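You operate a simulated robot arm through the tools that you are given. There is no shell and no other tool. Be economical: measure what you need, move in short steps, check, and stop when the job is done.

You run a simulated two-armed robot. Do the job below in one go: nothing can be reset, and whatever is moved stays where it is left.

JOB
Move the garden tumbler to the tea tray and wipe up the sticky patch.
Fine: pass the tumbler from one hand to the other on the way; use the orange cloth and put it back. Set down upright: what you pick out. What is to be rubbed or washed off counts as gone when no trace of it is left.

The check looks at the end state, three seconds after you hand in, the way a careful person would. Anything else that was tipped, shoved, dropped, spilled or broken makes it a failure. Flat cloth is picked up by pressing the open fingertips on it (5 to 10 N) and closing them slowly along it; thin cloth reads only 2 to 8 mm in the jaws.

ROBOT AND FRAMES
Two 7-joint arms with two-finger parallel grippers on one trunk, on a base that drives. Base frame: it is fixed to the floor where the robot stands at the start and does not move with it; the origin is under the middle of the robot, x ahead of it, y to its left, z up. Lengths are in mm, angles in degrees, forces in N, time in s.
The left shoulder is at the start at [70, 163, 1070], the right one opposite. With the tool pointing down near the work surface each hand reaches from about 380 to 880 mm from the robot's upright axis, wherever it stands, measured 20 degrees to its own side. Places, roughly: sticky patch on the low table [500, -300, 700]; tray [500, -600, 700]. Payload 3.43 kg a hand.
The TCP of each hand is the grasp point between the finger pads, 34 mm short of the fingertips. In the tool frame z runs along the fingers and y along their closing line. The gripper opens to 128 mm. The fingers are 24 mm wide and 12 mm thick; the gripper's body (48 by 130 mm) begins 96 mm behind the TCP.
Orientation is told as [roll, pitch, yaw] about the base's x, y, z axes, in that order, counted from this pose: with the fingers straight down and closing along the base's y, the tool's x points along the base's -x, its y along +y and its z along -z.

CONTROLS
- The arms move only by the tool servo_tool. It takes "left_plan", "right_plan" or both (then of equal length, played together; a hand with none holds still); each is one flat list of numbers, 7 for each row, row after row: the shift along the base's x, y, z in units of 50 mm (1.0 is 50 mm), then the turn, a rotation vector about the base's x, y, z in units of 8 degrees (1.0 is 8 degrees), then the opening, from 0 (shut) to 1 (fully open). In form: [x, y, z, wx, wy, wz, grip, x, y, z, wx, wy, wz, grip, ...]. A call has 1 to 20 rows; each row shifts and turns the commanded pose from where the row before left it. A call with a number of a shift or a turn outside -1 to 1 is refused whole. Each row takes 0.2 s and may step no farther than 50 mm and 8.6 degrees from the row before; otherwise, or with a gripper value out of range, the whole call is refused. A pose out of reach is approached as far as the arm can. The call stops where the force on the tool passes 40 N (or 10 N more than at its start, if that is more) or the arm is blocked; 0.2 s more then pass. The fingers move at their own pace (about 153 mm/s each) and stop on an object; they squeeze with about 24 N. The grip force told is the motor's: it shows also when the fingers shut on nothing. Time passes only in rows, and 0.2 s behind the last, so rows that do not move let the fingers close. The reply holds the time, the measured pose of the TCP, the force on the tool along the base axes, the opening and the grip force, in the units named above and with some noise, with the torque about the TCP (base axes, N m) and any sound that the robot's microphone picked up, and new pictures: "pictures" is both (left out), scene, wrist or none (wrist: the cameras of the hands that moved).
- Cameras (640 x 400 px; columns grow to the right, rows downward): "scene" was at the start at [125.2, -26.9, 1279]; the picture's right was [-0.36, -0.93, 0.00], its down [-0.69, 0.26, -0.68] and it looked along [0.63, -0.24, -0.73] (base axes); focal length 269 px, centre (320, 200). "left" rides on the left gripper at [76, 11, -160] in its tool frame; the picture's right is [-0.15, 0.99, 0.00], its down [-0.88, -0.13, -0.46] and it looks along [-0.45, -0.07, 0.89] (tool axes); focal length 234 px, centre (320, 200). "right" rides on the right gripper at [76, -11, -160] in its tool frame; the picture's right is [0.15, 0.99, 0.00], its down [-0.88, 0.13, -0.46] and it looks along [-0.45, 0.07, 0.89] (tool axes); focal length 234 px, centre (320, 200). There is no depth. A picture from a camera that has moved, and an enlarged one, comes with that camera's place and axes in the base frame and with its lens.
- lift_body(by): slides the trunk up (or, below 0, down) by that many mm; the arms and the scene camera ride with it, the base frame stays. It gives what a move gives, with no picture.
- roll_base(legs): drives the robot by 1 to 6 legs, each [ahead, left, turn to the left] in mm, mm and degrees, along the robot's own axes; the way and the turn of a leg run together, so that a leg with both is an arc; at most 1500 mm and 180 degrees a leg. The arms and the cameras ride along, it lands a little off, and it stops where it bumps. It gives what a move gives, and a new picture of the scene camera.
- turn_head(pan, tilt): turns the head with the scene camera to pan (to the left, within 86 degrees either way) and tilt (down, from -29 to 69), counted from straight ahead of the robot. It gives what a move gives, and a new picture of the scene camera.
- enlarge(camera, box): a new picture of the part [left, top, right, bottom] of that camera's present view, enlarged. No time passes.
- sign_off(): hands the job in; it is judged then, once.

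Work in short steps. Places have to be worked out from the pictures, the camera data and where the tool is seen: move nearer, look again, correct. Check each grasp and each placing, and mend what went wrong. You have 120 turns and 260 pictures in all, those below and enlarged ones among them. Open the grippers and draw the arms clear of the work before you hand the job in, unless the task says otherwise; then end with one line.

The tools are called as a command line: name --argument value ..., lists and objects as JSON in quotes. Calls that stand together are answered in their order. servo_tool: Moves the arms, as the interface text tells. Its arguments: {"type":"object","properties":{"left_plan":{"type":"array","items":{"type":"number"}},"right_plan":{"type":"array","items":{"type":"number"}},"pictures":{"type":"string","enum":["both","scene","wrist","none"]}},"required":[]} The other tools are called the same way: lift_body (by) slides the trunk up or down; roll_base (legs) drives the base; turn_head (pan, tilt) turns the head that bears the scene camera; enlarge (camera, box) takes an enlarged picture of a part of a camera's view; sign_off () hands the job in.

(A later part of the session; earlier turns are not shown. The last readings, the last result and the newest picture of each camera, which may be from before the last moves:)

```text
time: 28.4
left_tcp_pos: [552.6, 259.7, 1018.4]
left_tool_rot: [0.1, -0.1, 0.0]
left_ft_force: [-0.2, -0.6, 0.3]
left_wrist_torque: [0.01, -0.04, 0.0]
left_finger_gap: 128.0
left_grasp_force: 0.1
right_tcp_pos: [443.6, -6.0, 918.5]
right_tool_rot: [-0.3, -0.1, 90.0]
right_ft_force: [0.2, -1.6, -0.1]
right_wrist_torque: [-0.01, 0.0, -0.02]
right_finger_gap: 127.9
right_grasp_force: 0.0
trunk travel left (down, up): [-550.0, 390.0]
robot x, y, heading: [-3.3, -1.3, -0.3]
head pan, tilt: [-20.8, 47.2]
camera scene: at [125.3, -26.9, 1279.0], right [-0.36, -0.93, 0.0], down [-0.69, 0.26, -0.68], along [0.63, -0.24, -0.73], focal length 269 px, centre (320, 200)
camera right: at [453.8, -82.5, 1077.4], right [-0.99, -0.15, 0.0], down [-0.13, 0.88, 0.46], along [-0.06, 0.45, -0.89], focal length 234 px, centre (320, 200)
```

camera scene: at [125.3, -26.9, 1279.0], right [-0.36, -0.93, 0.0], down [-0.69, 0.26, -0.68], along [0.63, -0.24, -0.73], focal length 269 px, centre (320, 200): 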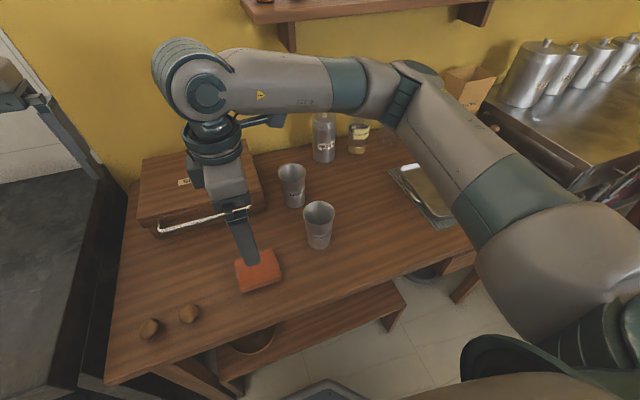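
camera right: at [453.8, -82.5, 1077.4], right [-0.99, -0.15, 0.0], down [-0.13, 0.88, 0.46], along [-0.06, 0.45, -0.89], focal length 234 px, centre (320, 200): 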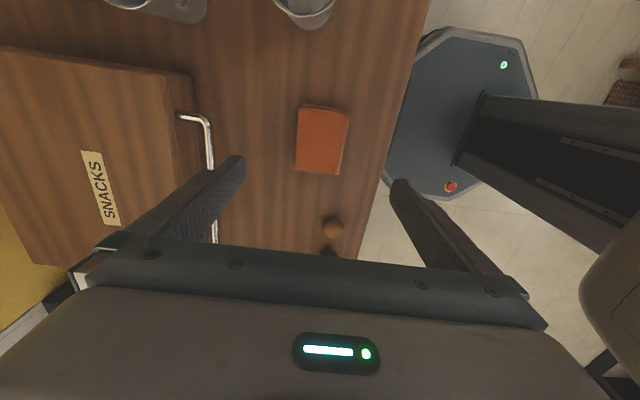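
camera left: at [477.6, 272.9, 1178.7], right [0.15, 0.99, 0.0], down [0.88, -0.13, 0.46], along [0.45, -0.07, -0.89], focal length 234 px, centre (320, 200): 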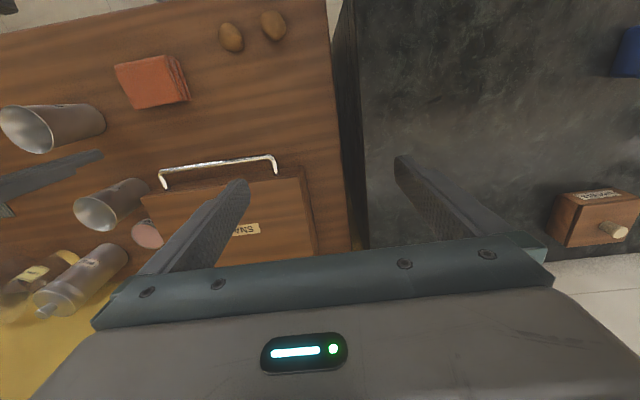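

The cloth is back in place. Some jar with a pink lid seems to stand close behind the Garden tumbler, so I withdraw the right arm to its side and then bring the left hand for a look.

servo_tool --right_plan '[0, -0.15, 0.05, 0, 0, -0.9375, 1, 0, -0.15, 0.05, 0, 0, -0.9375, 1, 0, -0.15, 0.05, 0, 0, -0.9375, 1, 0, -0.15, 0.05, 0, 0, -0.9375, 1, 0, -0.15, 0.05, 0, 0, -0.9375, 1, 0, -0.15, 0.05, 0, 0, -0.9375, 1, 0, -0.15, 0.05, 0, 0, -0.9375, 1, 0, -0.15, 0.05, 0, 0, -0.9375, 1, 0, -0.15, 0.05, 0, 0, -0.9375, 1, 0, -0.15, 0.05, 0, 0, -0.9375, 1, 0, -0.15, 0.05, 0, 0, -0.9375, 1, 0, -0.15, 0.05, 0, 0, -0.9375, 1, 0, -0.95, 0, 0, 0, 0, 1, 0, -0.95, 0, 0, 0, 0, 1, 0, -0.95, 0, 0, 0, 0, 1, 0, -0.95, 0, 0, 0, 0, 1, 0, -0.95, 0, 0, 0, 0, 1, 0, -0.95, 0, 0, 0, 0, 1, 0, -0.95, 0, 0, 0, 0, 1, 0, -0.95, 0, 0, 0, 0, 1]' --pictures "none"

servo_tool --left_plan '[0, -0.95, 0, 0, 0, 0, 1, 0, -0.95, 0, 0, 0, 0, 1, 0, -0.95, 0, 0, 0, 0, 1, 0, -0.95, 0, 0, 0, 0, 1, 0, -0.95, 0, 0, 0, 0, 1, 0, -0.95, 0, 0, 0, 0, 1, 0, -0.95, 0, 0, 0, 0, 1, 0, 0, 0, 0, 0, 0, 1]'

```text
time: 32.6
left_tcp_pos: [553.6, 259.1, 1020.0]
left_tool_rot: [0.0, 0.0, 0.1]
left_ft_force: [0.0, -0.2, -0.1]
left_wrist_torque: [0.0, 0.0, 0.0]
left_finger_gap: 128.1
left_grasp_force: 0.1
right_tcp_pos: [443.4, -477.3, 947.1]
right_tool_rot: [-0.2, -0.1, 0.2]
right_ft_force: [0.4, 0.2, 0.6]
right_wrist_torque: [-0.01, 0.04, 0.01]
right_finger_gap: 127.9
right_grasp_force: 0.1
trunk travel left (down, up): [-550.0, 390.0]
robot x, y, heading: [-2.9, 0.6, -0.2]
head pan, tilt: [-20.8, 47.2]
```

```text
time: 34.5
left_tcp_pos: [554.9, -72.4, 1019.1]
left_tool_rot: [-0.1, 0.0, 0.1]
left_ft_force: [0.1, 0.2, -0.1]
left_wrist_torque: [-0.05, -0.03, 0.03]
left_finger_gap: 128.2
left_grasp_force: 0.0
right_tcp_pos: [442.8, -474.4, 947.7]
right_tool_rot: [-0.3, -0.1, 0.0]
right_ft_force: [-0.7, -0.2, -0.7]
right_wrist_torque: [-0.02, 0.0, 0.0]
right_finger_gap: 128.1
right_grasp_force: 0.0
trunk travel left (down, up): [-550.0, 390.0]
robot x, y, heading: [0.9, -0.0, -0.3]
head pan, tilt: [-20.8, 47.2]
camera scene: at [125.3, -25.7, 1279.1], right [-0.36, -0.93, 0.0], down [-0.69, 0.26, -0.68], along [0.63, -0.24, -0.73], focal length 269 px, centre (320, 200)
camera left: at [478.5, -60.4, 1179.2], right [0.14, 0.99, 0.0], down [0.88, -0.13, 0.46], along [0.45, -0.07, -0.89], focal length 234 px, centre (320, 200)
```

scene: 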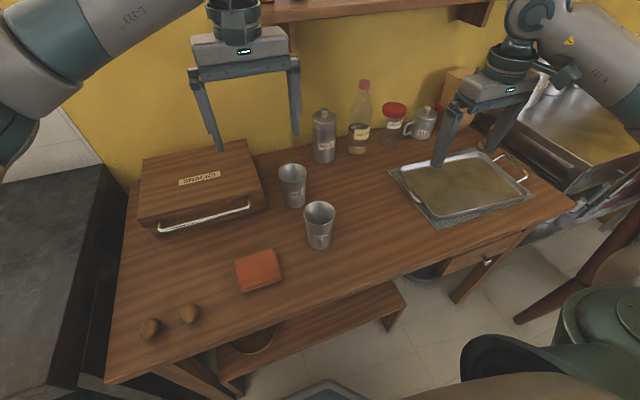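
left: 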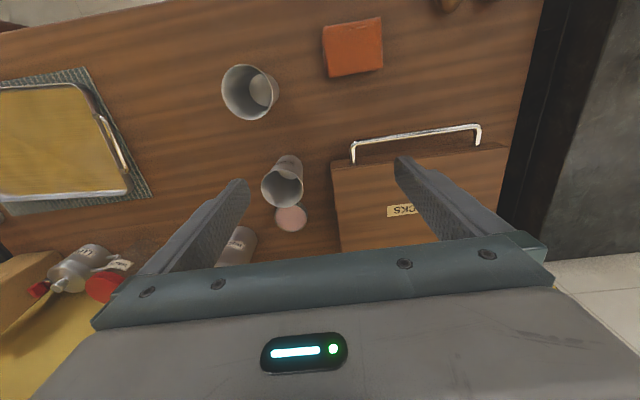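

enlarge --camera "left" --box '[220, 130, 380, 230]'

enlarge --camera "right" --box '[440, 100, 640, 300]'

```text
4.00 times, centred on (300, 180) of left
camera zoom: at [478.5, -60.4, 1179.2], right [0.14, 0.99, 0.0], down [0.88, -0.13, 0.46], along [0.45, -0.07, -0.89], focal length 937 px, centre (400, 280)
```

zoom: 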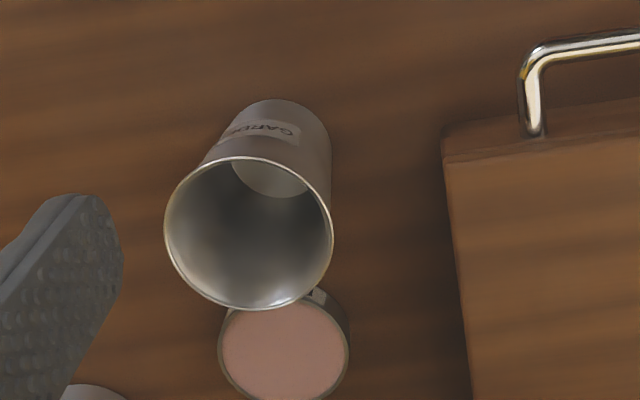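

```text
2.00 times, centred on (540, 200) of right
camera zoom: at [366.7, -485.0, 1108.0], right [-0.15, 0.99, -0.01], down [0.88, 0.13, 0.46], along [0.45, 0.06, -0.89], focal length 468 px, centre (-120, 200)
```

zoom: 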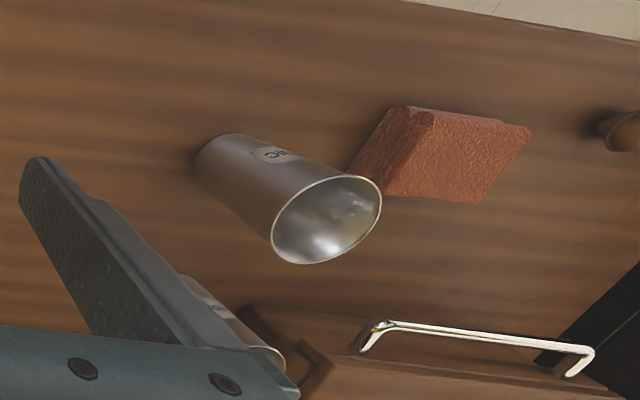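

A low pink jar stands behind Garden (x ≥ 670) and the SNACKS box edge is at y ≈ -63. Closing along y with about 100 mm opening fits between. I move the left hand to just above Garden at [620,-143] for a check.

servo_tool --left_plan '[0.433, -0.473, 0, 0, 0, 0, 0.8, 0.433, -0.473, 0, 0, 0, 0, 0.8, 0.433, -0.473, 0, 0, 0, 0, 0.8, 0, 0, -0.9, 0, 0, 0, 0.8, 0, 0, -0.9, 0, 0, 0, 0.8, 0, 0, -0.5, 0, 0, 0, 0.8, 0, 0, 0, 0, 0, 0, 0.8]'

```text
time: 36.0
left_tcp_pos: [618.5, -143.5, 903.4]
left_tool_rot: [0.1, 0.1, 0.0]
left_ft_force: [0.3, -0.9, -0.9]
left_wrist_torque: [0.03, -0.01, -0.01]
left_finger_gap: 102.3
left_grasp_force: 0.1
right_tcp_pos: [441.9, -476.2, 947.8]
right_tool_rot: [-0.3, -0.1, 0.0]
right_ft_force: [0.0, 0.8, -0.3]
right_wrist_torque: [0.01, -0.02, 0.03]
right_finger_gap: 127.9
right_grasp_force: 0.1
trunk travel left (down, up): [-550.0, 390.0]
robot x, y, heading: [-1.2, -1.0, -0.3]
head pan, tilt: [-20.8, 47.2]
camera scene: at [125.0, -27.2, 1279.1], right [-0.36, -0.93, 0.0], down [-0.69, 0.26, -0.68], along [0.63, -0.24, -0.73], focal length 269 px, centre (320, 200)
camera left: at [542.9, -132.4, 1063.6], right [0.15, 0.99, 0.0], down [0.88, -0.13, 0.46], along [0.45, -0.07, -0.89], focal length 234 px, centre (320, 200)
```

scene: 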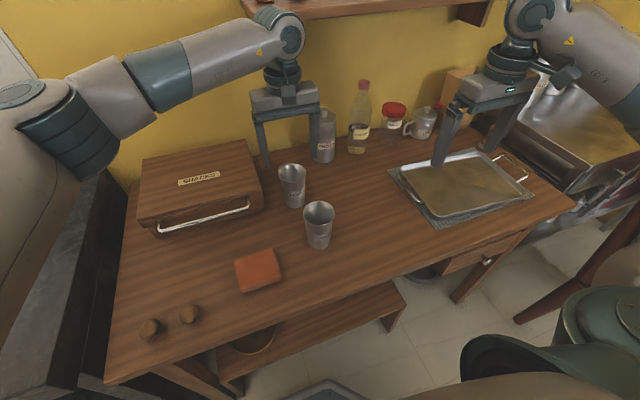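
left: 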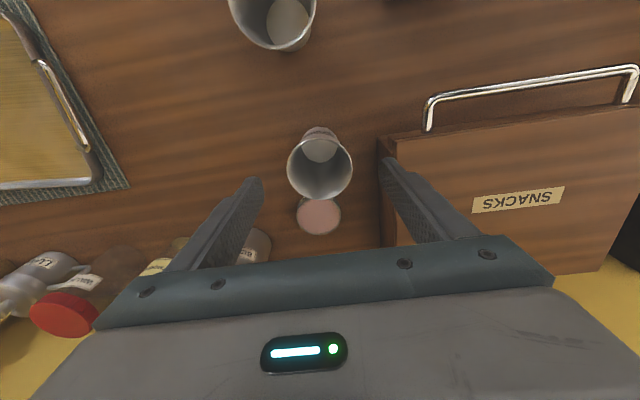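

The cup is centred between the fingers. I descend to z ≈ 810 and close gently.

servo_tool --left_plan '[0.04, -0.01, -0.7, 0, 0, 0, 0.8, 0, 0, -0.7, 0, 0, 0, 0.8, 0, 0, -0.46, 0, 0, 0, 0.8, 0, 0, 0, 0, 0, 0, 0.8]' --pictures "wrist"

```text
time: 37.0
left_tcp_pos: [621.6, -145.1, 810.6]
left_tool_rot: [0.0, 0.0, 0.0]
left_ft_force: [-0.6, -0.3, -0.6]
left_wrist_torque: [0.01, 0.01, -0.02]
left_finger_gap: 102.1
left_grasp_force: 0.0
right_tcp_pos: [442.7, -476.1, 949.1]
right_tool_rot: [-0.3, -0.1, 0.0]
right_ft_force: [-0.1, 0.7, 0.6]
right_wrist_torque: [0.0, 0.0, -0.03]
right_finger_gap: 127.9
right_grasp_force: 0.0
trunk travel left (down, up): [-550.0, 390.0]
robot x, y, heading: [0.9, 1.4, 0.2]
head pan, tilt: [-20.8, 47.2]
camera left: at [545.0, -133.0, 971.0], right [0.15, 0.99, 0.0], down [0.88, -0.13, 0.46], along [0.45, -0.07, -0.89], focal length 234 px, centre (320, 200)
```

left: 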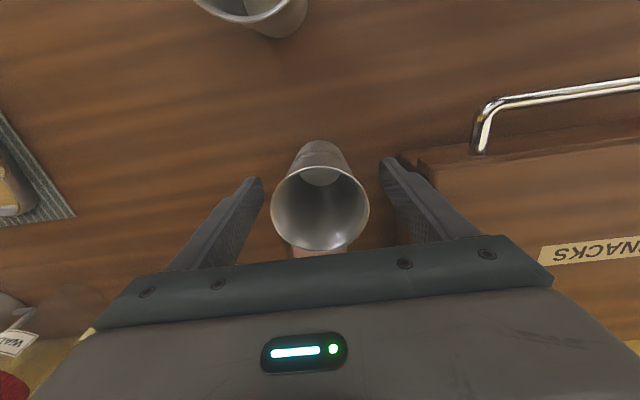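

Good alignment. I close slowly and then check the grip.

servo_tool --left_plan '[0, 0, 0, 0, 0, 0, 0.65, 0, 0, 0, 0, 0, 0, 0.55, 0, 0, 0, 0, 0, 0, 0.45, 0, 0, 0, 0, 0, 0, 0.3, 0, 0, 0, 0, 0, 0, 0.3, 0, 0, 0, 0, 0, 0, 0.3]' --pictures "none"

```text
time: 38.5
left_tcp_pos: [619.9, -145.1, 810.9]
left_tool_rot: [0.0, 0.0, 0.0]
left_ft_force: [0.0, -0.7, -0.3]
left_wrist_torque: [-0.01, 0.02, 0.01]
left_finger_gap: 69.1
left_grasp_force: 24.2
right_tcp_pos: [442.5, -476.0, 948.7]
right_tool_rot: [-0.3, -0.1, 0.0]
right_ft_force: [-0.4, 0.5, -0.6]
right_wrist_torque: [-0.03, 0.03, -0.03]
right_finger_gap: 128.0
right_grasp_force: 0.0
trunk travel left (down, up): [-550.0, 390.0]
robot x, y, heading: [2.4, 1.6, 0.2]
head pan, tilt: [-20.8, 47.2]
```

Held at 69 mm. I lift straight up and check.

servo_tool --left_plan '[0, 0, 0.3, 0, 0, 0, 0.3, 0, 0, 0.6, 0, 0, 0, 0.3, 0, 0, 0.9, 0, 0, 0, 0.3, 0, 0, 0.9, 0, 0, 0, 0.3, 0, 0, 0.7, 0, 0, 0, 0.3, 0, 0, 0, 0, 0, 0, 0.3]'

```text
time: 39.9
left_tcp_pos: [620.8, -144.6, 980.8]
left_tool_rot: [0.0, 0.0, 0.1]
left_ft_force: [-0.2, -0.6, -0.3]
left_wrist_torque: [0.01, 0.01, 0.01]
left_finger_gap: 68.9
left_grasp_force: 23.9
right_tcp_pos: [443.3, -475.1, 948.1]
right_tool_rot: [-0.3, 0.0, -0.1]
right_ft_force: [0.0, -0.6, -0.7]
right_wrist_torque: [-0.01, -0.01, -0.04]
right_finger_gap: 127.9
right_grasp_force: 0.1
trunk travel left (down, up): [-550.0, 390.0]
robot x, y, heading: [0.8, 3.5, -0.3]
head pan, tilt: [-20.8, 47.2]
camera scene: at [125.7, -27.1, 1278.9], right [-0.36, -0.93, 0.0], down [-0.69, 0.26, -0.68], along [0.63, -0.24, -0.73], focal length 269 px, centre (320, 200)
camera left: at [545.7, -132.8, 1141.2], right [0.15, 0.99, 0.0], down [0.88, -0.13, 0.46], along [0.45, -0.07, -0.89], focal length 234 px, centre (320, 200)
```

scene: 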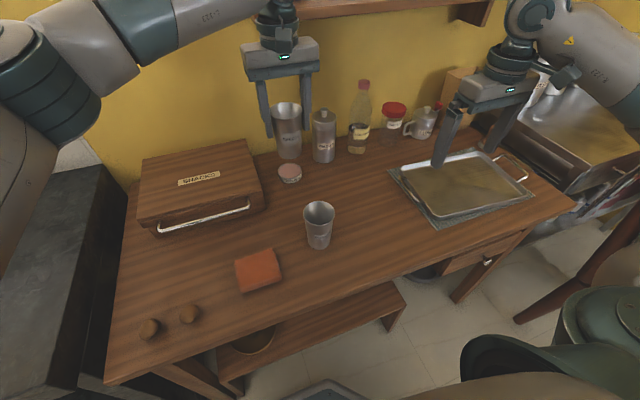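
left: 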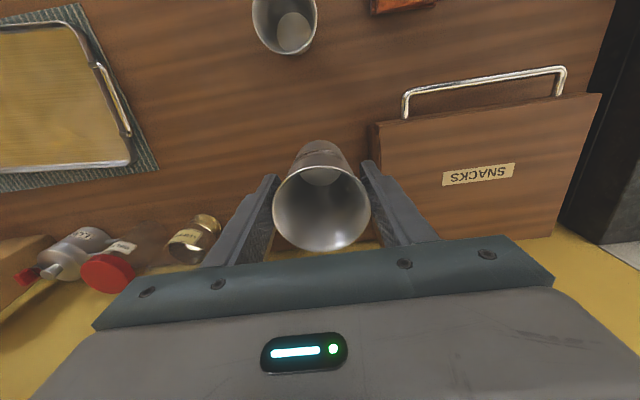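

Garden is held upright and the pink jar stands undisturbed. For the hand-over I bring the cup to [540,-280] with the left hand turned to yaw -90 (fingers fore and aft), while the right hand pitches so its fingers point forward and 30° down.

servo_tool --left_plan '[-0.135, -0.226, -0.035, 0, 0, -0.9375, 0.3, -0.135, -0.226, -0.035, 0, 0, -0.9375, 0.3, -0.135, -0.226, -0.035, 0, 0, -0.9375, 0.3, -0.135, -0.226, -0.035, 0, 0, -0.9375, 0.3, -0.135, -0.226, -0.035, 0, 0, -0.9375, 0.3, -0.135, -0.226, -0.035, 0, 0, -0.9375, 0.3, -0.135, -0.226, -0.035, 0, 0, -0.9375, 0.3, -0.135, -0.226, -0.035, 0, 0, -0.9375, 0.3, -0.135, -0.226, -0.035, 0, 0, -0.9375, 0.3, -0.135, -0.226, -0.035, 0, 0, -0.9375, 0.3, -0.135, -0.226, -0.035, 0, 0, -0.9375, 0.3, -0.135, -0.226, -0.035, 0, 0, -0.9375, 0.3, 0, 0, 0, 0, 0, 0, 0.3]' --right_plan '[-0.1, 0, 0.08, 0, -0.9375, 0, 1, -0.1, 0, 0.08, 0, -0.9375, 0, 1, -0.1, 0, 0.08, 0, -0.9375, 0, 1, -0.1, 0, 0.08, 0, -0.9375, 0, 1, -0.1, 0, 0.08, 0, -0.9375, 0, 1, -0.1, 0, 0.08, 0, -0.9375, 0, 1, -0.1, 0, 0.08, 0, -0.9375, 0, 1, -0.1, 0, 0.08, 0, -0.9375, 0, 1, 0, 0, 0, 0, 0, 0, 1, 0, 0, 0, 0, 0, 0, 1, 0, 0, 0, 0, 0, 0, 1, 0, 0, 0, 0, 0, 0, 1, 0, 0, 0, 0, 0, 0, 1]'

```text
time: 42.6
left_tcp_pos: [540.7, -251.8, 959.7]
left_tool_rot: [0.0, -0.2, -74.3]
left_ft_force: [0.5, 0.0, -0.3]
left_wrist_torque: [0.03, -0.02, 0.01]
left_finger_gap: 69.2
left_grasp_force: 24.1
left hand out of reach, approached as far as the arm can: row 10, 11, 12
right_tcp_pos: [424.7, -511.8, 987.5]
right_tool_rot: [-0.1, -60.0, 0.0]
right_ft_force: [0.5, 1.0, 0.2]
right_wrist_torque: [0.0, -0.02, 0.0]
right_finger_gap: 128.0
right_grasp_force: 0.1
right hand out of reach, approached as far as the arm can: row 6, 7, 8
trunk travel left (down, up): [-550.0, 390.0]
robot x, y, heading: [-1.0, 0.6, 0.1]
head pan, tilt: [-20.8, 47.2]
camera scene: at [125.2, -27.2, 1279.0], right [-0.36, -0.93, 0.0], down [-0.69, 0.26, -0.68], along [0.63, -0.24, -0.73], focal length 269 px, centre (320, 200)
camera right: at [248.5, -522.5, 1001.2], right [-0.07, 0.99, -0.13], down [0.05, 0.13, 0.99], along [1.0, 0.06, -0.05], focal length 234 px, centre (320, 200)
camera left: at [530.6, -175.0, 1120.8], right [0.99, 0.13, 0.0], down [0.11, -0.88, 0.46], along [0.06, -0.45, -0.89], focal length 234 px, centre (320, 200)
```

scene: 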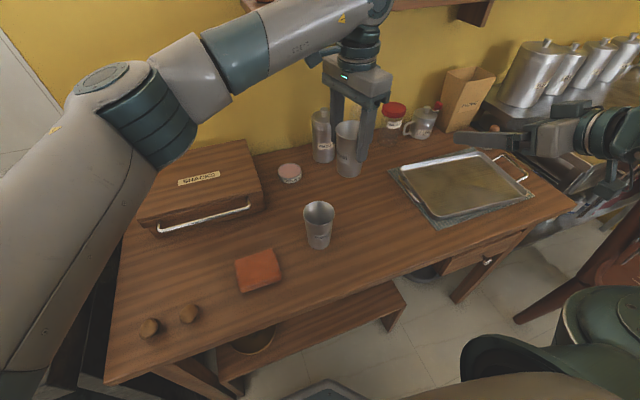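
right: 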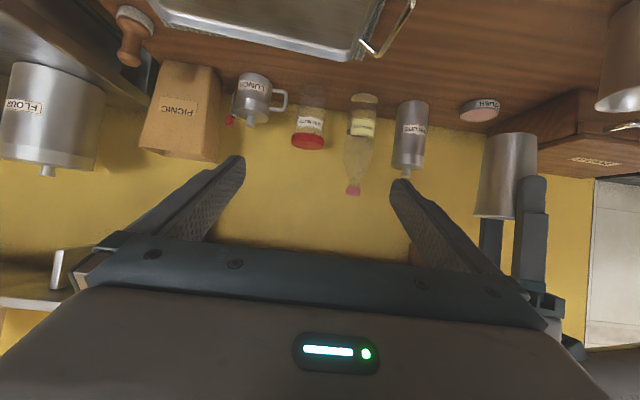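
left: 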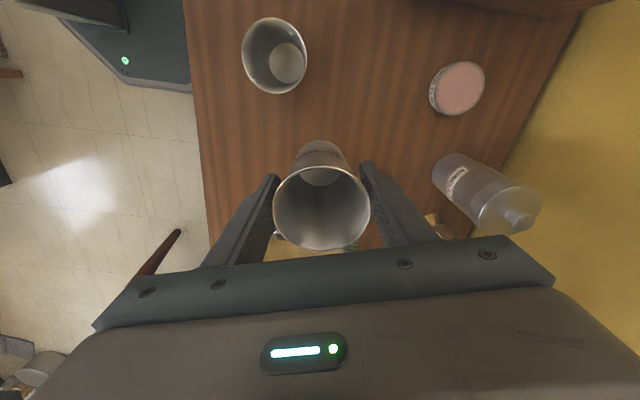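

The left hand stopped at yaw -74, cup at [541,-252], which is fine. I turn the right hand's yaw by +16° to match and bring it to a standoff behind the cup at about [424,-286,986].

servo_tool --right_plan '[0, 0.75, 0, 0, 0, 0.33, 1, 0, 0.75, 0, 0, 0, 0.33, 1, 0, 0.75, 0, 0, 0, 0.33, 1, 0, 0.75, 0, 0, 0, 0.33, 1, 0, 0.75, 0, 0, 0, 0.33, 1, 0, 0.75, 0, 0, 0, 0.33, 1, 0, 0, 0, 0, 0, 0, 1]'

```text
time: 44.2
left_tcp_pos: [539.8, -251.0, 961.5]
left_tool_rot: [0.2, -0.3, -74.4]
left_ft_force: [-1.2, 0.0, -0.2]
left_wrist_torque: [0.02, 0.0, 0.03]
left_finger_gap: 68.8
left_grasp_force: 23.8
right_tcp_pos: [502.1, -380.8, 1005.9]
right_tool_rot: [0.0, -60.0, 15.8]
right_ft_force: [-0.5, 0.1, -0.8]
right_wrist_torque: [0.01, 0.0, 0.01]
right_finger_gap: 128.2
right_grasp_force: 0.1
right hand out of reach, approached as far as the arm can: row 1, 2, 3, 4, 5, 6
trunk travel left (down, up): [-550.0, 390.0]
robot x, y, heading: [2.5, -0.2, 0.0]
head pan, tilt: [-20.8, 47.2]
camera scene: at [124.3, -27.2, 1279.1], right [-0.36, -0.93, 0.0], down [-0.69, 0.26, -0.68], along [0.63, -0.24, -0.73], focal length 269 px, centre (320, 200)
camera right: at [335.5, -439.8, 1020.7], right [-0.34, 0.93, -0.13], down [0.01, 0.14, 0.99], along [0.94, 0.33, -0.05], focal length 234 px, centre (320, 200)
```

scene: 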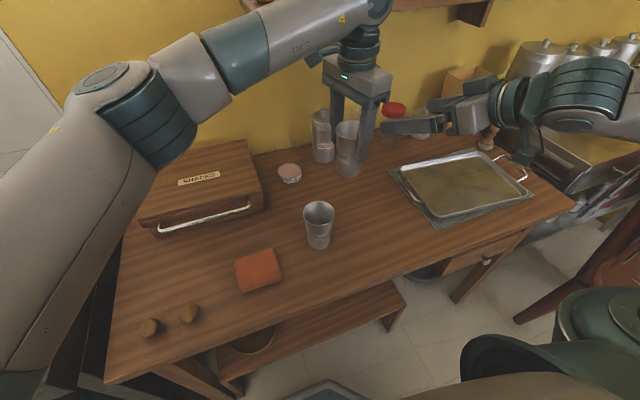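
right: 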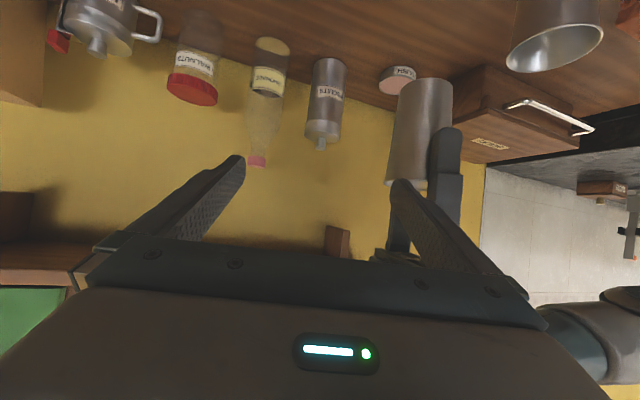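

The right arm cannot fold that close with the fingers straight ahead, but it sits nicely 135 mm to the cup's right. I rotate both: right fingers to point mostly +y (yaw ≈ 70), left hand to yaw ≈ -20.

servo_tool --left_plan '[0, 0, 0, 0, 0, 0.85, 0.3, 0, 0, 0, 0, 0, 0.85, 0.3, 0, 0, 0, 0, 0, 0.85, 0.3, 0, 0, 0, 0, 0, 0.85, 0.3, 0, 0, 0, 0, 0, 0.85, 0.3, 0, 0, 0, 0, 0, 0.85, 0.3, 0, 0, 0, 0, 0, 0.85, 0.3, 0, 0, 0, 0, 0, 0.85, 0.3, 0, 0, 0, 0, 0, 0, 0.3]' --right_plan '[0, 0, 0, 0, 0, 0.844, 1, 0, 0, 0, 0, 0, 0.844, 1, 0, 0, 0, 0, 0, 0.844, 1, 0, 0, 0, 0, 0, 0.844, 1, 0, 0, 0, 0, 0, 0.844, 1, 0, 0, 0, 0, 0, 0.844, 1, 0, 0, 0, 0, 0, 0.844, 1, 0, 0, 0, 0, 0, 0.844, 1, 0, 0, 0, 0, 0, 0, 1]'

```text
time: 46.2
left_tcp_pos: [540.4, -250.9, 961.1]
left_tool_rot: [0.1, -0.2, -19.8]
left_ft_force: [-0.2, 0.5, -1.2]
left_wrist_torque: [-0.01, 0.0, 0.04]
left_finger_gap: 69.1
left_grasp_force: 24.1
right_tcp_pos: [502.1, -381.1, 1007.1]
right_tool_rot: [-0.2, -60.1, 32.6]
right_ft_force: [0.1, 0.5, 0.6]
right_wrist_torque: [0.01, 0.0, 0.01]
right_finger_gap: 128.0
right_grasp_force: 0.0
right hand out of reach, approached as far as the arm can: row 3, 4, 5, 6, 7, 8
trunk travel left (down, up): [-550.0, 390.0]
robot x, y, heading: [-1.3, -0.9, 0.2]
head pan, tilt: [-20.8, 47.2]
camera scene: at [125.3, -27.2, 1279.0], right [-0.36, -0.93, 0.0], down [-0.69, 0.26, -0.68], along [0.63, -0.24, -0.73], focal length 269 px, centre (320, 200)
camera right: at [360.2, -485.2, 1019.7], right [-0.59, 0.8, -0.13], down [-0.03, 0.14, 0.99], along [0.81, 0.59, -0.05], focal length 234 px, centre (320, 200)
camera left: at [472.6, -215.1, 1121.1], right [0.47, 0.88, 0.0], down [0.78, -0.42, 0.46], along [0.4, -0.22, -0.89], focal length 234 px, centre (320, 200)
```

scene: 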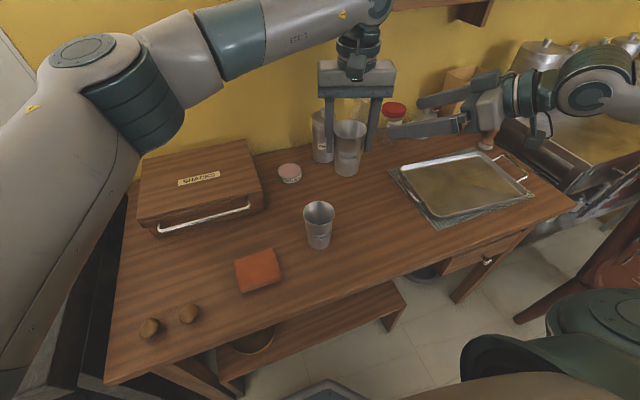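
right: 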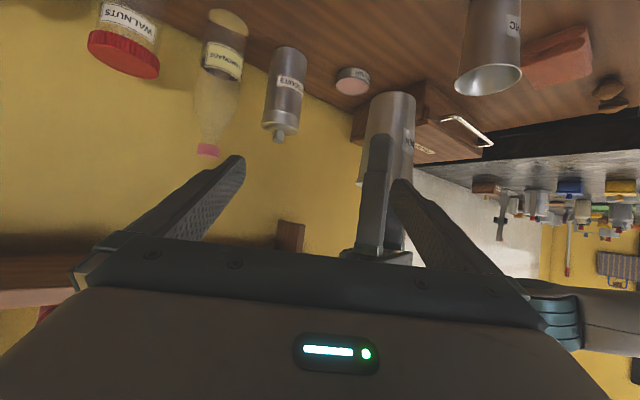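
left: 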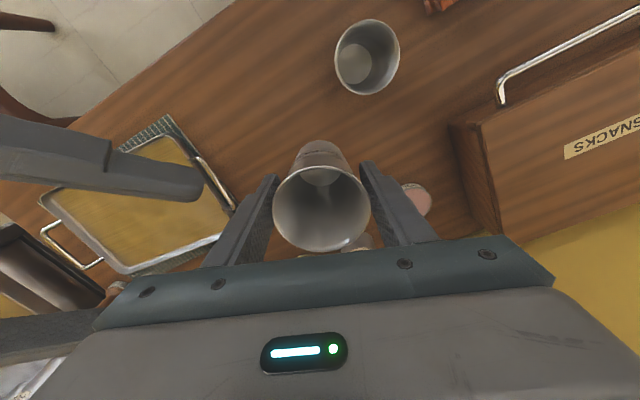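

The right hand reaches yaw 33 here, so instead I keep it fixed and bring the cup to it. First I move the cup forward-left out of the way to [640,-290] at yaw -55.

servo_tool --left_plan '[0.333, -0.13, 0, 0, 0, -0.73, 0.3, 0.333, -0.13, 0, 0, 0, -0.73, 0.3, 0.333, -0.13, 0, 0, 0, -0.73, 0.3, 0.333, -0.13, 0, 0, 0, -0.73, 0.3, 0.333, -0.13, 0, 0, 0, -0.73, 0.3, 0.333, -0.13, 0, 0, 0, -0.73, 0.3, 0, 0, 0, 0, 0, 0, 0.3]' --pictures "none"

servo_tool --right_plan '[0.11, 0.08, -0.36, 0, 0, 0, 1, 0.11, 0.08, -0.36, 0, 0, 0, 1, 0.11, 0.08, -0.36, 0, 0, 0, 1, 0.11, 0.08, -0.36, 0, 0, 0, 1, 0.11, 0.08, -0.36, 0, 0, 0, 1, 0, 0, 0, 0, 0, 0, 1]'

```text
time: 47.9
left_tcp_pos: [646.5, -222.8, 957.0]
left_tool_rot: [0.1, -0.3, -52.0]
left_ft_force: [0.4, -0.3, -1.3]
left_wrist_torque: [0.02, -0.03, 0.03]
left_finger_gap: 69.0
left_grasp_force: 24.2
left hand out of reach, approached as far as the arm can: row 3, 4, 5, 6
right_tcp_pos: [502.7, -381.2, 1006.4]
right_tool_rot: [-0.3, -60.1, 32.6]
right_ft_force: [0.4, -0.4, 0.5]
right_wrist_torque: [-0.01, -0.01, -0.01]
right_finger_gap: 127.8
right_grasp_force: 0.0
trunk travel left (down, up): [-550.0, 390.0]
robot x, y, heading: [0.9, 0.9, -0.2]
head pan, tilt: [-20.8, 47.2]
```

```text
time: 49.2
left_tcp_pos: [647.1, -221.1, 958.2]
left_tool_rot: [0.1, -0.3, -51.9]
left_ft_force: [-0.2, 0.3, -2.1]
left_wrist_torque: [-0.02, 0.0, 0.03]
left_finger_gap: 68.9
left_grasp_force: 24.4
right_tcp_pos: [530.4, -361.2, 915.8]
right_tool_rot: [-0.3, -60.1, 32.6]
right_ft_force: [0.5, -0.4, 0.2]
right_wrist_torque: [0.04, 0.0, -0.02]
right_finger_gap: 128.2
right_grasp_force: 0.2
trunk travel left (down, up): [-550.0, 390.0]
robot x, y, heading: [-4.3, 1.3, 0.1]
head pan, tilt: [-20.8, 47.2]
camera scene: at [124.9, -27.0, 1279.1], right [-0.36, -0.93, 0.0], down [-0.69, 0.26, -0.68], along [0.63, -0.24, -0.73], focal length 269 px, centre (320, 200)
camera right: at [387.6, -465.9, 929.9], right [-0.59, 0.8, -0.13], down [-0.03, 0.14, 0.99], along [0.81, 0.59, -0.05], focal length 234 px, centre (320, 200)
```

scene: 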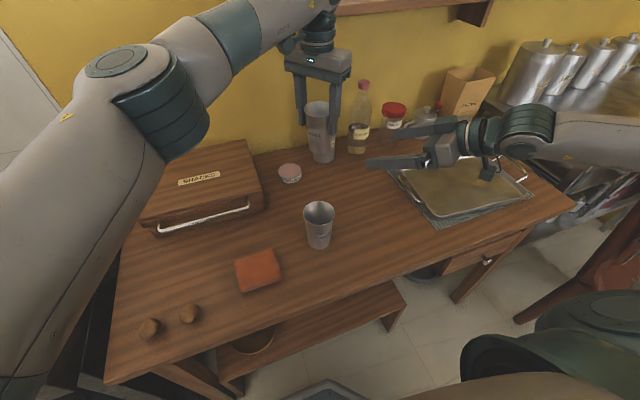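
right: 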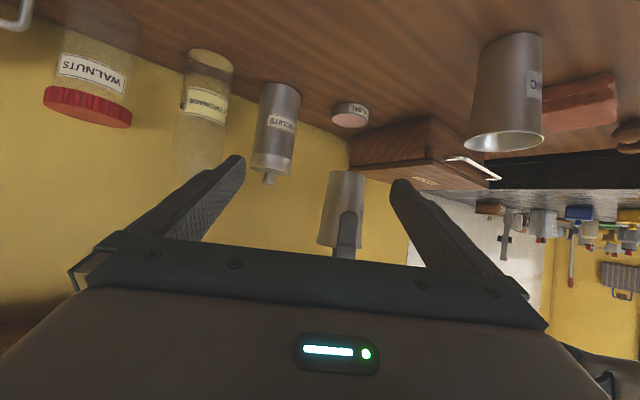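

The right hand waits at [530,-361,916], yaw 33. I move the cup closer and in line with its jaws: to [600,-270], left yaw -45.

servo_tool --left_plan '[-0.31, -0.33, 0, 0, 0, 0.3, 0.3, -0.31, -0.33, 0, 0, 0, 0.3, 0.3, -0.31, -0.33, 0.06, 0, 0, 0.3, 0.3, 0, 0, 0, 0, 0, 0, 0.3]'

```text
time: 50.2
left_tcp_pos: [622.3, -245.7, 965.1]
left_tool_rot: [-0.1, -0.3, -44.8]
left_ft_force: [-0.2, 0.4, -1.0]
left_wrist_torque: [0.01, 0.01, 0.01]
left_finger_gap: 69.0
left_grasp_force: 24.5
left hand out of reach, approached as far as the arm can: row 2, 3
right_tcp_pos: [531.3, -362.4, 916.7]
right_tool_rot: [-0.2, -60.1, 32.6]
right_ft_force: [-0.5, 0.1, -0.4]
right_wrist_torque: [-0.02, 0.02, -0.02]
right_finger_gap: 128.2
right_grasp_force: 0.1
trunk travel left (down, up): [-550.0, 390.0]
robot x, y, heading: [-0.4, 1.2, -0.2]
head pan, tilt: [-20.8, 47.2]
camera scene: at [125.3, -27.2, 1279.0], right [-0.36, -0.93, 0.0], down [-0.69, 0.26, -0.68], along [0.63, -0.24, -0.73], focal length 269 px, centre (320, 200)
camera left: at [576.1, -182.3, 1124.6], right [0.8, 0.6, 0.0], down [0.53, -0.71, 0.46], along [0.28, -0.37, -0.89], focal length 234 px, centre (320, 200)
```

scene: 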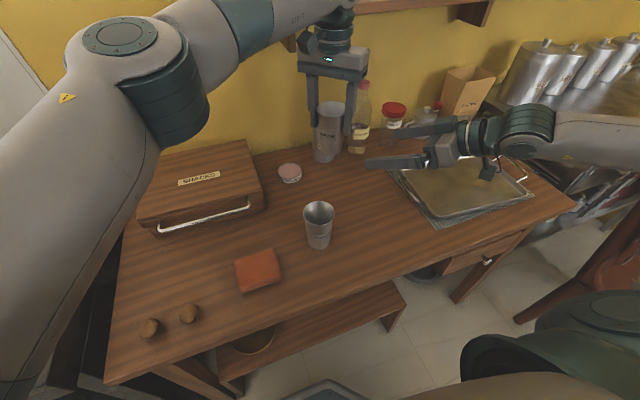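
left: 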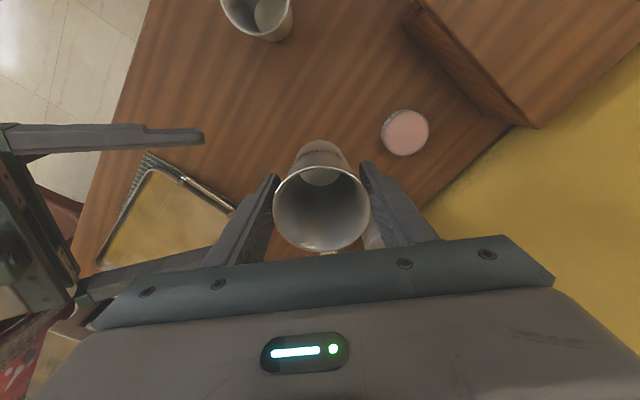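

The cup is at [622,-246]; the left arm won't go further, so the right hand comes in. I line it up 130 mm behind the cup with yaw 40.

servo_tool --right_plan '[-0.09, 0.32, 0.04, 0, 0, 0.46, 1, -0.09, 0.32, 0.06, 0, 0, 0.46, 1, 0, 0, 0, 0, 0, 0, 1]' --pictures "wrist"

```text
time: 51.0
left_tcp_pos: [622.0, -244.9, 964.4]
left_tool_rot: [0.0, -0.3, -44.8]
left_ft_force: [-0.4, 0.5, -1.1]
left_wrist_torque: [0.02, -0.02, -0.02]
left_finger_gap: 68.9
left_grasp_force: 24.2
right_tcp_pos: [520.0, -329.0, 921.5]
right_tool_rot: [-0.2, -60.0, 40.0]
right_ft_force: [-0.1, -0.5, 0.7]
right_wrist_torque: [0.0, 0.02, 0.04]
right_finger_gap: 128.2
right_grasp_force: 0.0
trunk travel left (down, up): [-550.0, 390.0]
robot x, y, heading: [-0.8, 0.5, -0.1]
head pan, tilt: [-20.8, 47.2]
camera right: at [392.7, -450.7, 934.7], right [-0.69, 0.71, -0.13], down [-0.05, 0.13, 0.99], along [0.72, 0.69, -0.05], focal length 234 px, centre (320, 200)
```

right: 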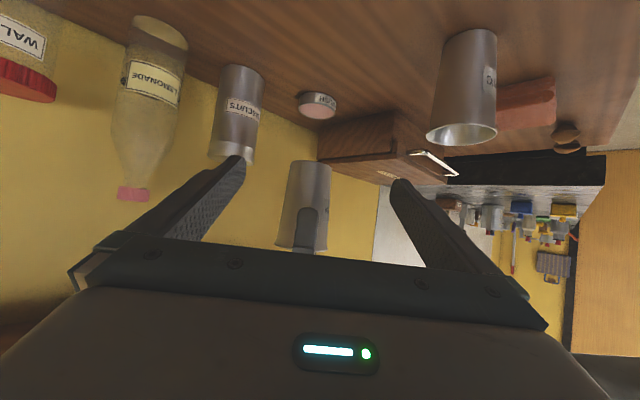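

Well lined up. I advance 100 mm of the 132 and look again.

servo_tool --right_plan '[0.386, 0.318, 0, 0, 0, 0, 1, 0.386, 0.318, 0, 0, 0, 0, 1, 0.386, 0.318, 0, 0, 0, 0, 1, 0.386, 0.318, 0, 0, 0, 0, 1, 0, 0, 0, 0, 0, 0, 1]'

enlarge --camera "scene" --box '[270, 40, 450, 180]'

enlarge --camera "left" --box '[160, 80, 480, 280]'

```text
time: 52.2
left_tcp_pos: [622.2, -244.2, 964.9]
left_tool_rot: [0.0, -0.3, -44.9]
left_ft_force: [0.4, 0.3, -1.3]
left_wrist_torque: [0.02, 0.0, 0.01]
left_finger_gap: 68.7
left_grasp_force: 24.2
right_tcp_pos: [599.5, -265.2, 922.5]
right_tool_rot: [-0.3, -60.1, 40.0]
right_ft_force: [-0.7, 0.1, -0.8]
right_wrist_torque: [-0.01, 0.0, 0.02]
right_finger_gap: 127.8
right_grasp_force: 0.2
trunk travel left (down, up): [-550.0, 390.0]
robot x, y, heading: [2.4, -1.7, -0.0]
head pan, tilt: [-20.8, 47.2]
camera scene: at [124.6, -27.4, 1279.1], right [-0.36, -0.93, 0.0], down [-0.69, 0.26, -0.68], along [0.63, -0.24, -0.73], focal length 269 px, centre (320, 200)
camera right: at [471.0, -386.8, 934.8], right [-0.69, 0.71, -0.13], down [-0.05, 0.13, 0.99], along [0.72, 0.69, -0.05], focal length 234 px, centre (320, 200)
```

scene: 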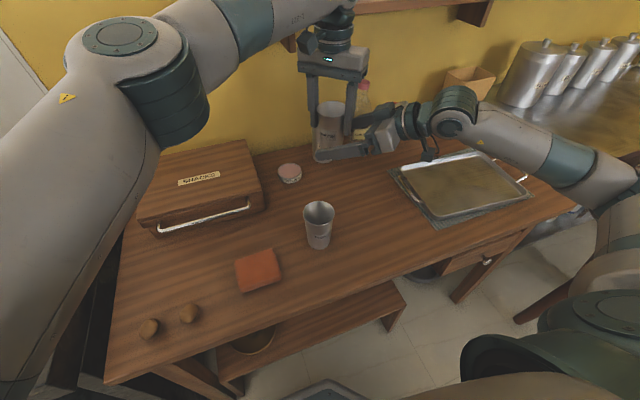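
right: 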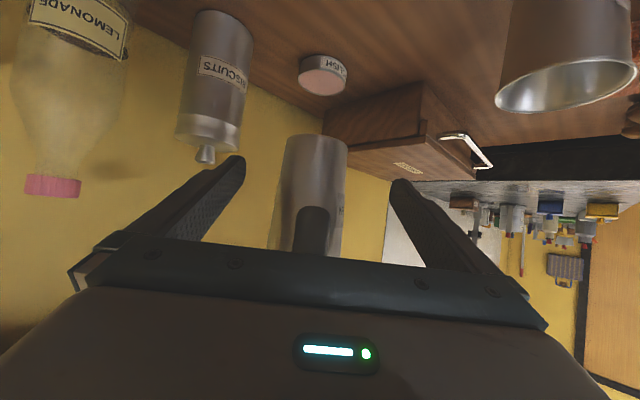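

```text
2.86 times, centred on (360, 110) of scene
camera zoom: at [124.6, -27.4, 1279.1], right [-0.36, -0.93, 0.0], down [-0.69, 0.26, -0.68], along [0.63, -0.24, -0.73], focal length 770 px, centre (206, 457)
```

zoom: 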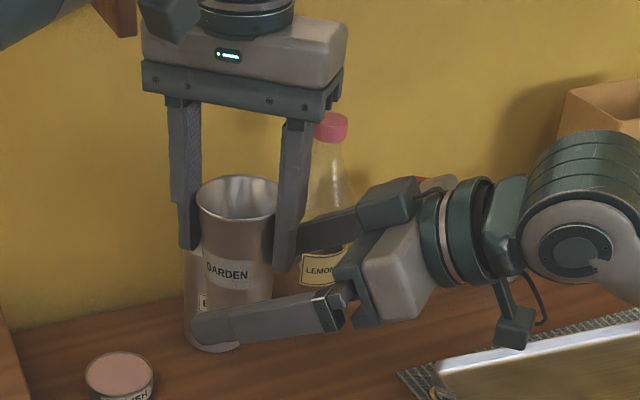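

```text
2.00 times, centred on (320, 180) of left
camera zoom: at [575.5, -182.6, 1124.8], right [0.8, 0.6, 0.0], down [0.53, -0.71, 0.46], along [0.28, -0.37, -0.89], focal length 468 px, centre (320, 240)
```

zoom: 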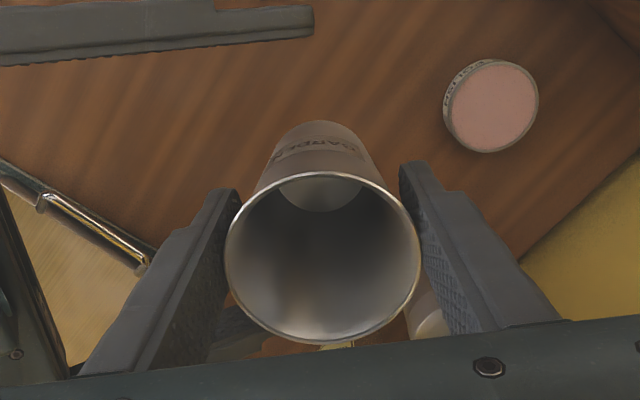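

Geometry as planned: right jaws around the lower half, left fingers above. I advance the last 28 mm.

servo_tool --right_plan '[0.2, 0.19, 0, 0, 0, 0, 1, 0.22, 0.2, 0, 0, 0, 0, 1, 0, 0, 0, 0, 0, 0, 1]' --pictures "none"

enlarge --camera "scene" --box '[270, 40, 450, 180]'

enlarge --camera "left" --box '[160, 80, 480, 280]'

```text
time: 53.0
left_tcp_pos: [623.1, -245.2, 964.6]
left_tool_rot: [0.0, -0.3, -44.8]
left_ft_force: [-0.3, 0.4, -0.2]
left_wrist_torque: [0.06, 0.01, 0.03]
left_finger_gap: 68.9
left_grasp_force: 24.2
right_tcp_pos: [621.1, -245.8, 921.3]
right_tool_rot: [-0.1, -60.2, 40.0]
right_ft_force: [0.0, -0.4, 0.8]
right_wrist_torque: [-0.04, 0.05, 0.02]
right_finger_gap: 127.7
right_grasp_force: 0.2
trunk travel left (down, up): [-550.0, 390.0]
robot x, y, heading: [0.5, -4.5, 0.0]
head pan, tilt: [-20.8, 47.2]
```

```text
2.86 times, centred on (360, 110) of scene
camera zoom: at [125.0, -27.3, 1279.0], right [-0.36, -0.93, 0.0], down [-0.69, 0.26, -0.68], along [0.63, -0.24, -0.73], focal length 770 px, centre (206, 457)
```

zoom: 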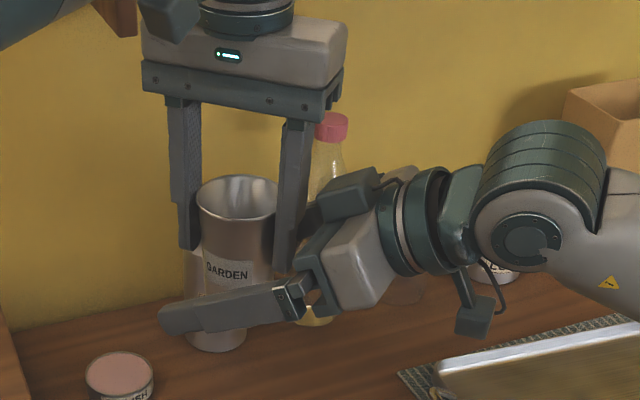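

```text
2.00 times, centred on (320, 180) of left
camera zoom: at [575.9, -182.5, 1124.6], right [0.8, 0.6, 0.0], down [0.53, -0.71, 0.46], along [0.28, -0.37, -0.89], focal length 468 px, centre (320, 240)
```

zoom: 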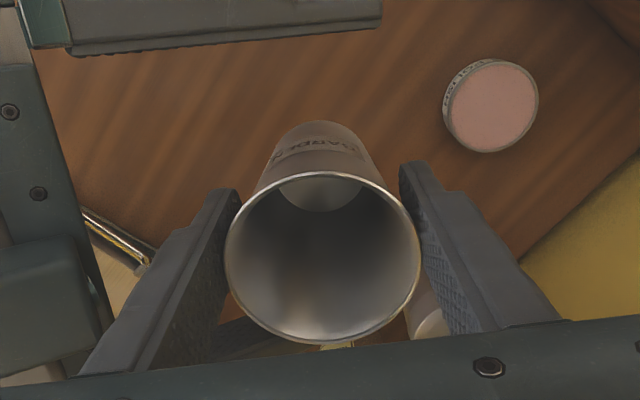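

Centred. I close the right hand slowly on the cup, leaving the left gripping.

servo_tool --right_plan '[0, 0, 0, 0, 0, 0, 0.75, 0, 0, 0, 0, 0, 0, 0.6, 0, 0, 0, 0, 0, 0, 0.52, 0, 0, 0, 0, 0, 0, 0.46, 0, 0, 0, 0, 0, 0, 0.4, 0, 0, 0, 0, 0, 0, 0.25, 0, 0, 0, 0, 0, 0, 0.25]' --pictures "none"

```text
time: 54.6
left_tcp_pos: [622.8, -244.5, 964.3]
left_tool_rot: [0.0, -0.3, -44.8]
left_ft_force: [-10.5, 13.0, 8.4]
left_wrist_torque: [-0.04, -0.05, 0.04]
left_finger_gap: 69.0
left_grasp_force: 23.4
right_tcp_pos: [620.2, -246.2, 920.7]
right_tool_rot: [-0.1, -60.0, 39.7]
right_ft_force: [10.8, -13.2, -8.8]
right_wrist_torque: [0.57, 0.58, -0.05]
right_finger_gap: 60.8
right_grasp_force: 23.6
trunk travel left (down, up): [-550.0, 390.0]
robot x, y, heading: [0.9, -2.6, -0.0]
head pan, tilt: [-20.8, 47.2]
```

Both hands hold the cup. I open the left just a little (to about 88 mm, so its rear finger stays clear of the right palm) and check.

servo_tool --left_plan '[0, 0, 0, 0, 0, 0, 0.58, 0, 0, 0, 0, 0, 0, 0.64, 0, 0, 0, 0, 0, 0, 0.68, 0, 0, 0, 0, 0, 0, 0.68]' --pictures "wrist"

enlarge --camera "scene" --box '[270, 40, 450, 180]'

```text
time: 55.6
left_tcp_pos: [622.8, -245.0, 964.5]
left_tool_rot: [0.0, -0.3, -44.9]
left_ft_force: [-0.3, -0.2, 0.0]
left_wrist_torque: [-0.01, 0.02, 0.0]
left_finger_gap: 87.1
left_grasp_force: 0.1
right_tcp_pos: [621.0, -246.5, 920.9]
right_tool_rot: [-0.3, -60.1, 40.2]
right_ft_force: [-0.2, -0.1, 0.0]
right_wrist_torque: [0.03, -0.02, -0.02]
right_finger_gap: 61.0
right_grasp_force: 23.8
trunk travel left (down, up): [-550.0, 390.0]
robot x, y, heading: [0.1, 1.4, -0.0]
head pan, tilt: [-20.8, 47.2]
camera left: at [576.2, -182.3, 1124.4], right [0.8, 0.6, 0.0], down [0.53, -0.71, 0.46], along [0.28, -0.37, -0.89], focal length 234 px, centre (320, 200)
```

left: 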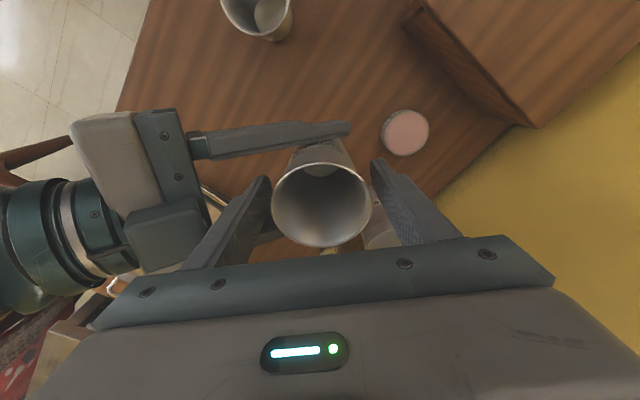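

```text
2.86 times, centred on (360, 110) of scene
camera zoom: at [125.3, -27.2, 1279.0], right [-0.36, -0.93, 0.0], down [-0.69, 0.26, -0.68], along [0.63, -0.24, -0.73], focal length 770 px, centre (206, 457)
```

zoom: 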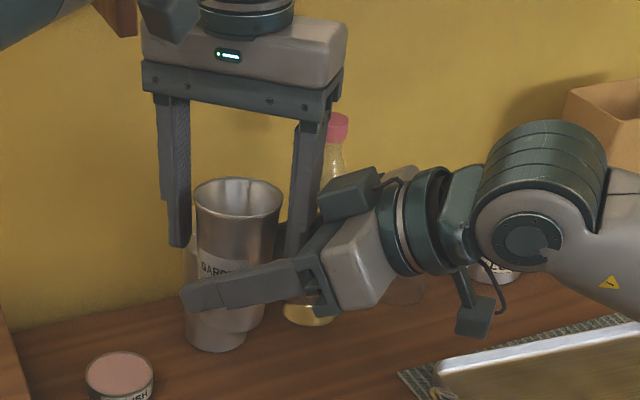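

The right hand holds the cup alone. I raise the left straight up, then swing it clear to the left.

servo_tool --left_plan '[0, 0, 0.5, 0, 0, 0, 0.68, 0, 0, 0.8, 0, 0, 0, 0.68, 0, 0, 0.8, 0, 0, 0, 0.68, -0.3, 0.9, 0, 0, 0, 0, 0.68, -0.3, 0.9, 0, 0, 0, 0, 0.68, -0.3, 0.9, 0, 0, 0, 0, 0.68, -0.3, 0.9, 0, 0, 0, 0, 0.68, -0.3, 0.9, 0, 0, 0, 0, 0.68, -0.3, 0.9, 0, 0, 0, 0, 0.68, -0.3, 0.9, 0, 0, 0, 0, 0.68, 0, 0, 0, 0, 0, 0, 0.68]'

enlarge --camera "scene" --box '[270, 40, 450, 180]'

```text
time: 58.0
left_tcp_pos: [521.7, 98.7, 1068.0]
left_tool_rot: [0.1, -0.1, -44.7]
left_ft_force: [0.5, -0.3, -0.1]
left_wrist_torque: [0.03, 0.04, 0.03]
left_finger_gap: 86.9
left_grasp_force: 0.1
left hand out of reach, approached as far as the arm can: row 1, 2, 3
right_tcp_pos: [621.3, -247.3, 921.0]
right_tool_rot: [-0.2, -60.0, 39.9]
right_ft_force: [-0.4, 0.8, -0.9]
right_wrist_torque: [0.01, -0.01, 0.0]
right_finger_gap: 59.9
right_grasp_force: 23.9
trunk travel left (down, up): [-550.0, 390.0]
robot x, y, heading: [-4.7, 2.4, 0.2]
head pan, tilt: [-20.8, 47.2]
camera scene: at [125.7, -28.4, 1278.9], right [-0.36, -0.93, 0.0], down [-0.69, 0.26, -0.68], along [0.63, -0.24, -0.73], focal length 269 px, centre (320, 200)
camera left: at [475.2, 159.8, 1227.8], right [0.8, 0.6, 0.0], down [0.53, -0.71, 0.46], along [0.28, -0.37, -0.89], focal length 234 px, centre (320, 200)
```

scene: 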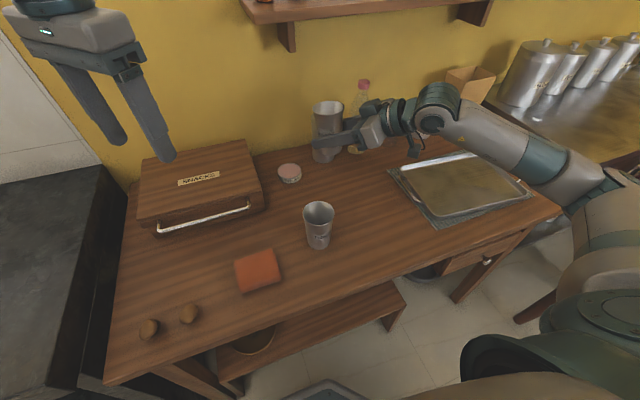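
left: 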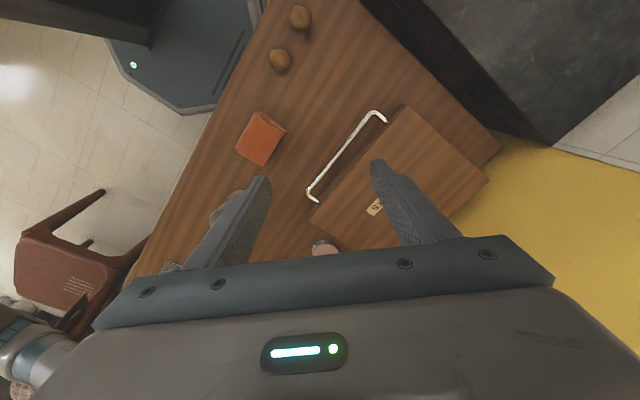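

```text
2.86 times, centred on (360, 110) of scene
camera zoom: at [125.7, -28.4, 1278.9], right [-0.36, -0.93, 0.0], down [-0.69, 0.26, -0.68], along [0.63, -0.24, -0.73], focal length 770 px, centre (206, 457)
```

zoom: 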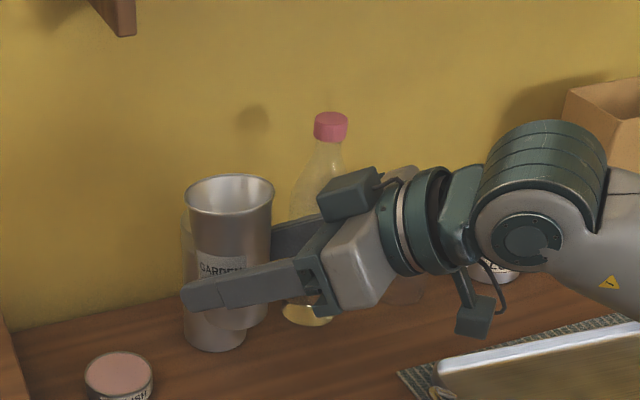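

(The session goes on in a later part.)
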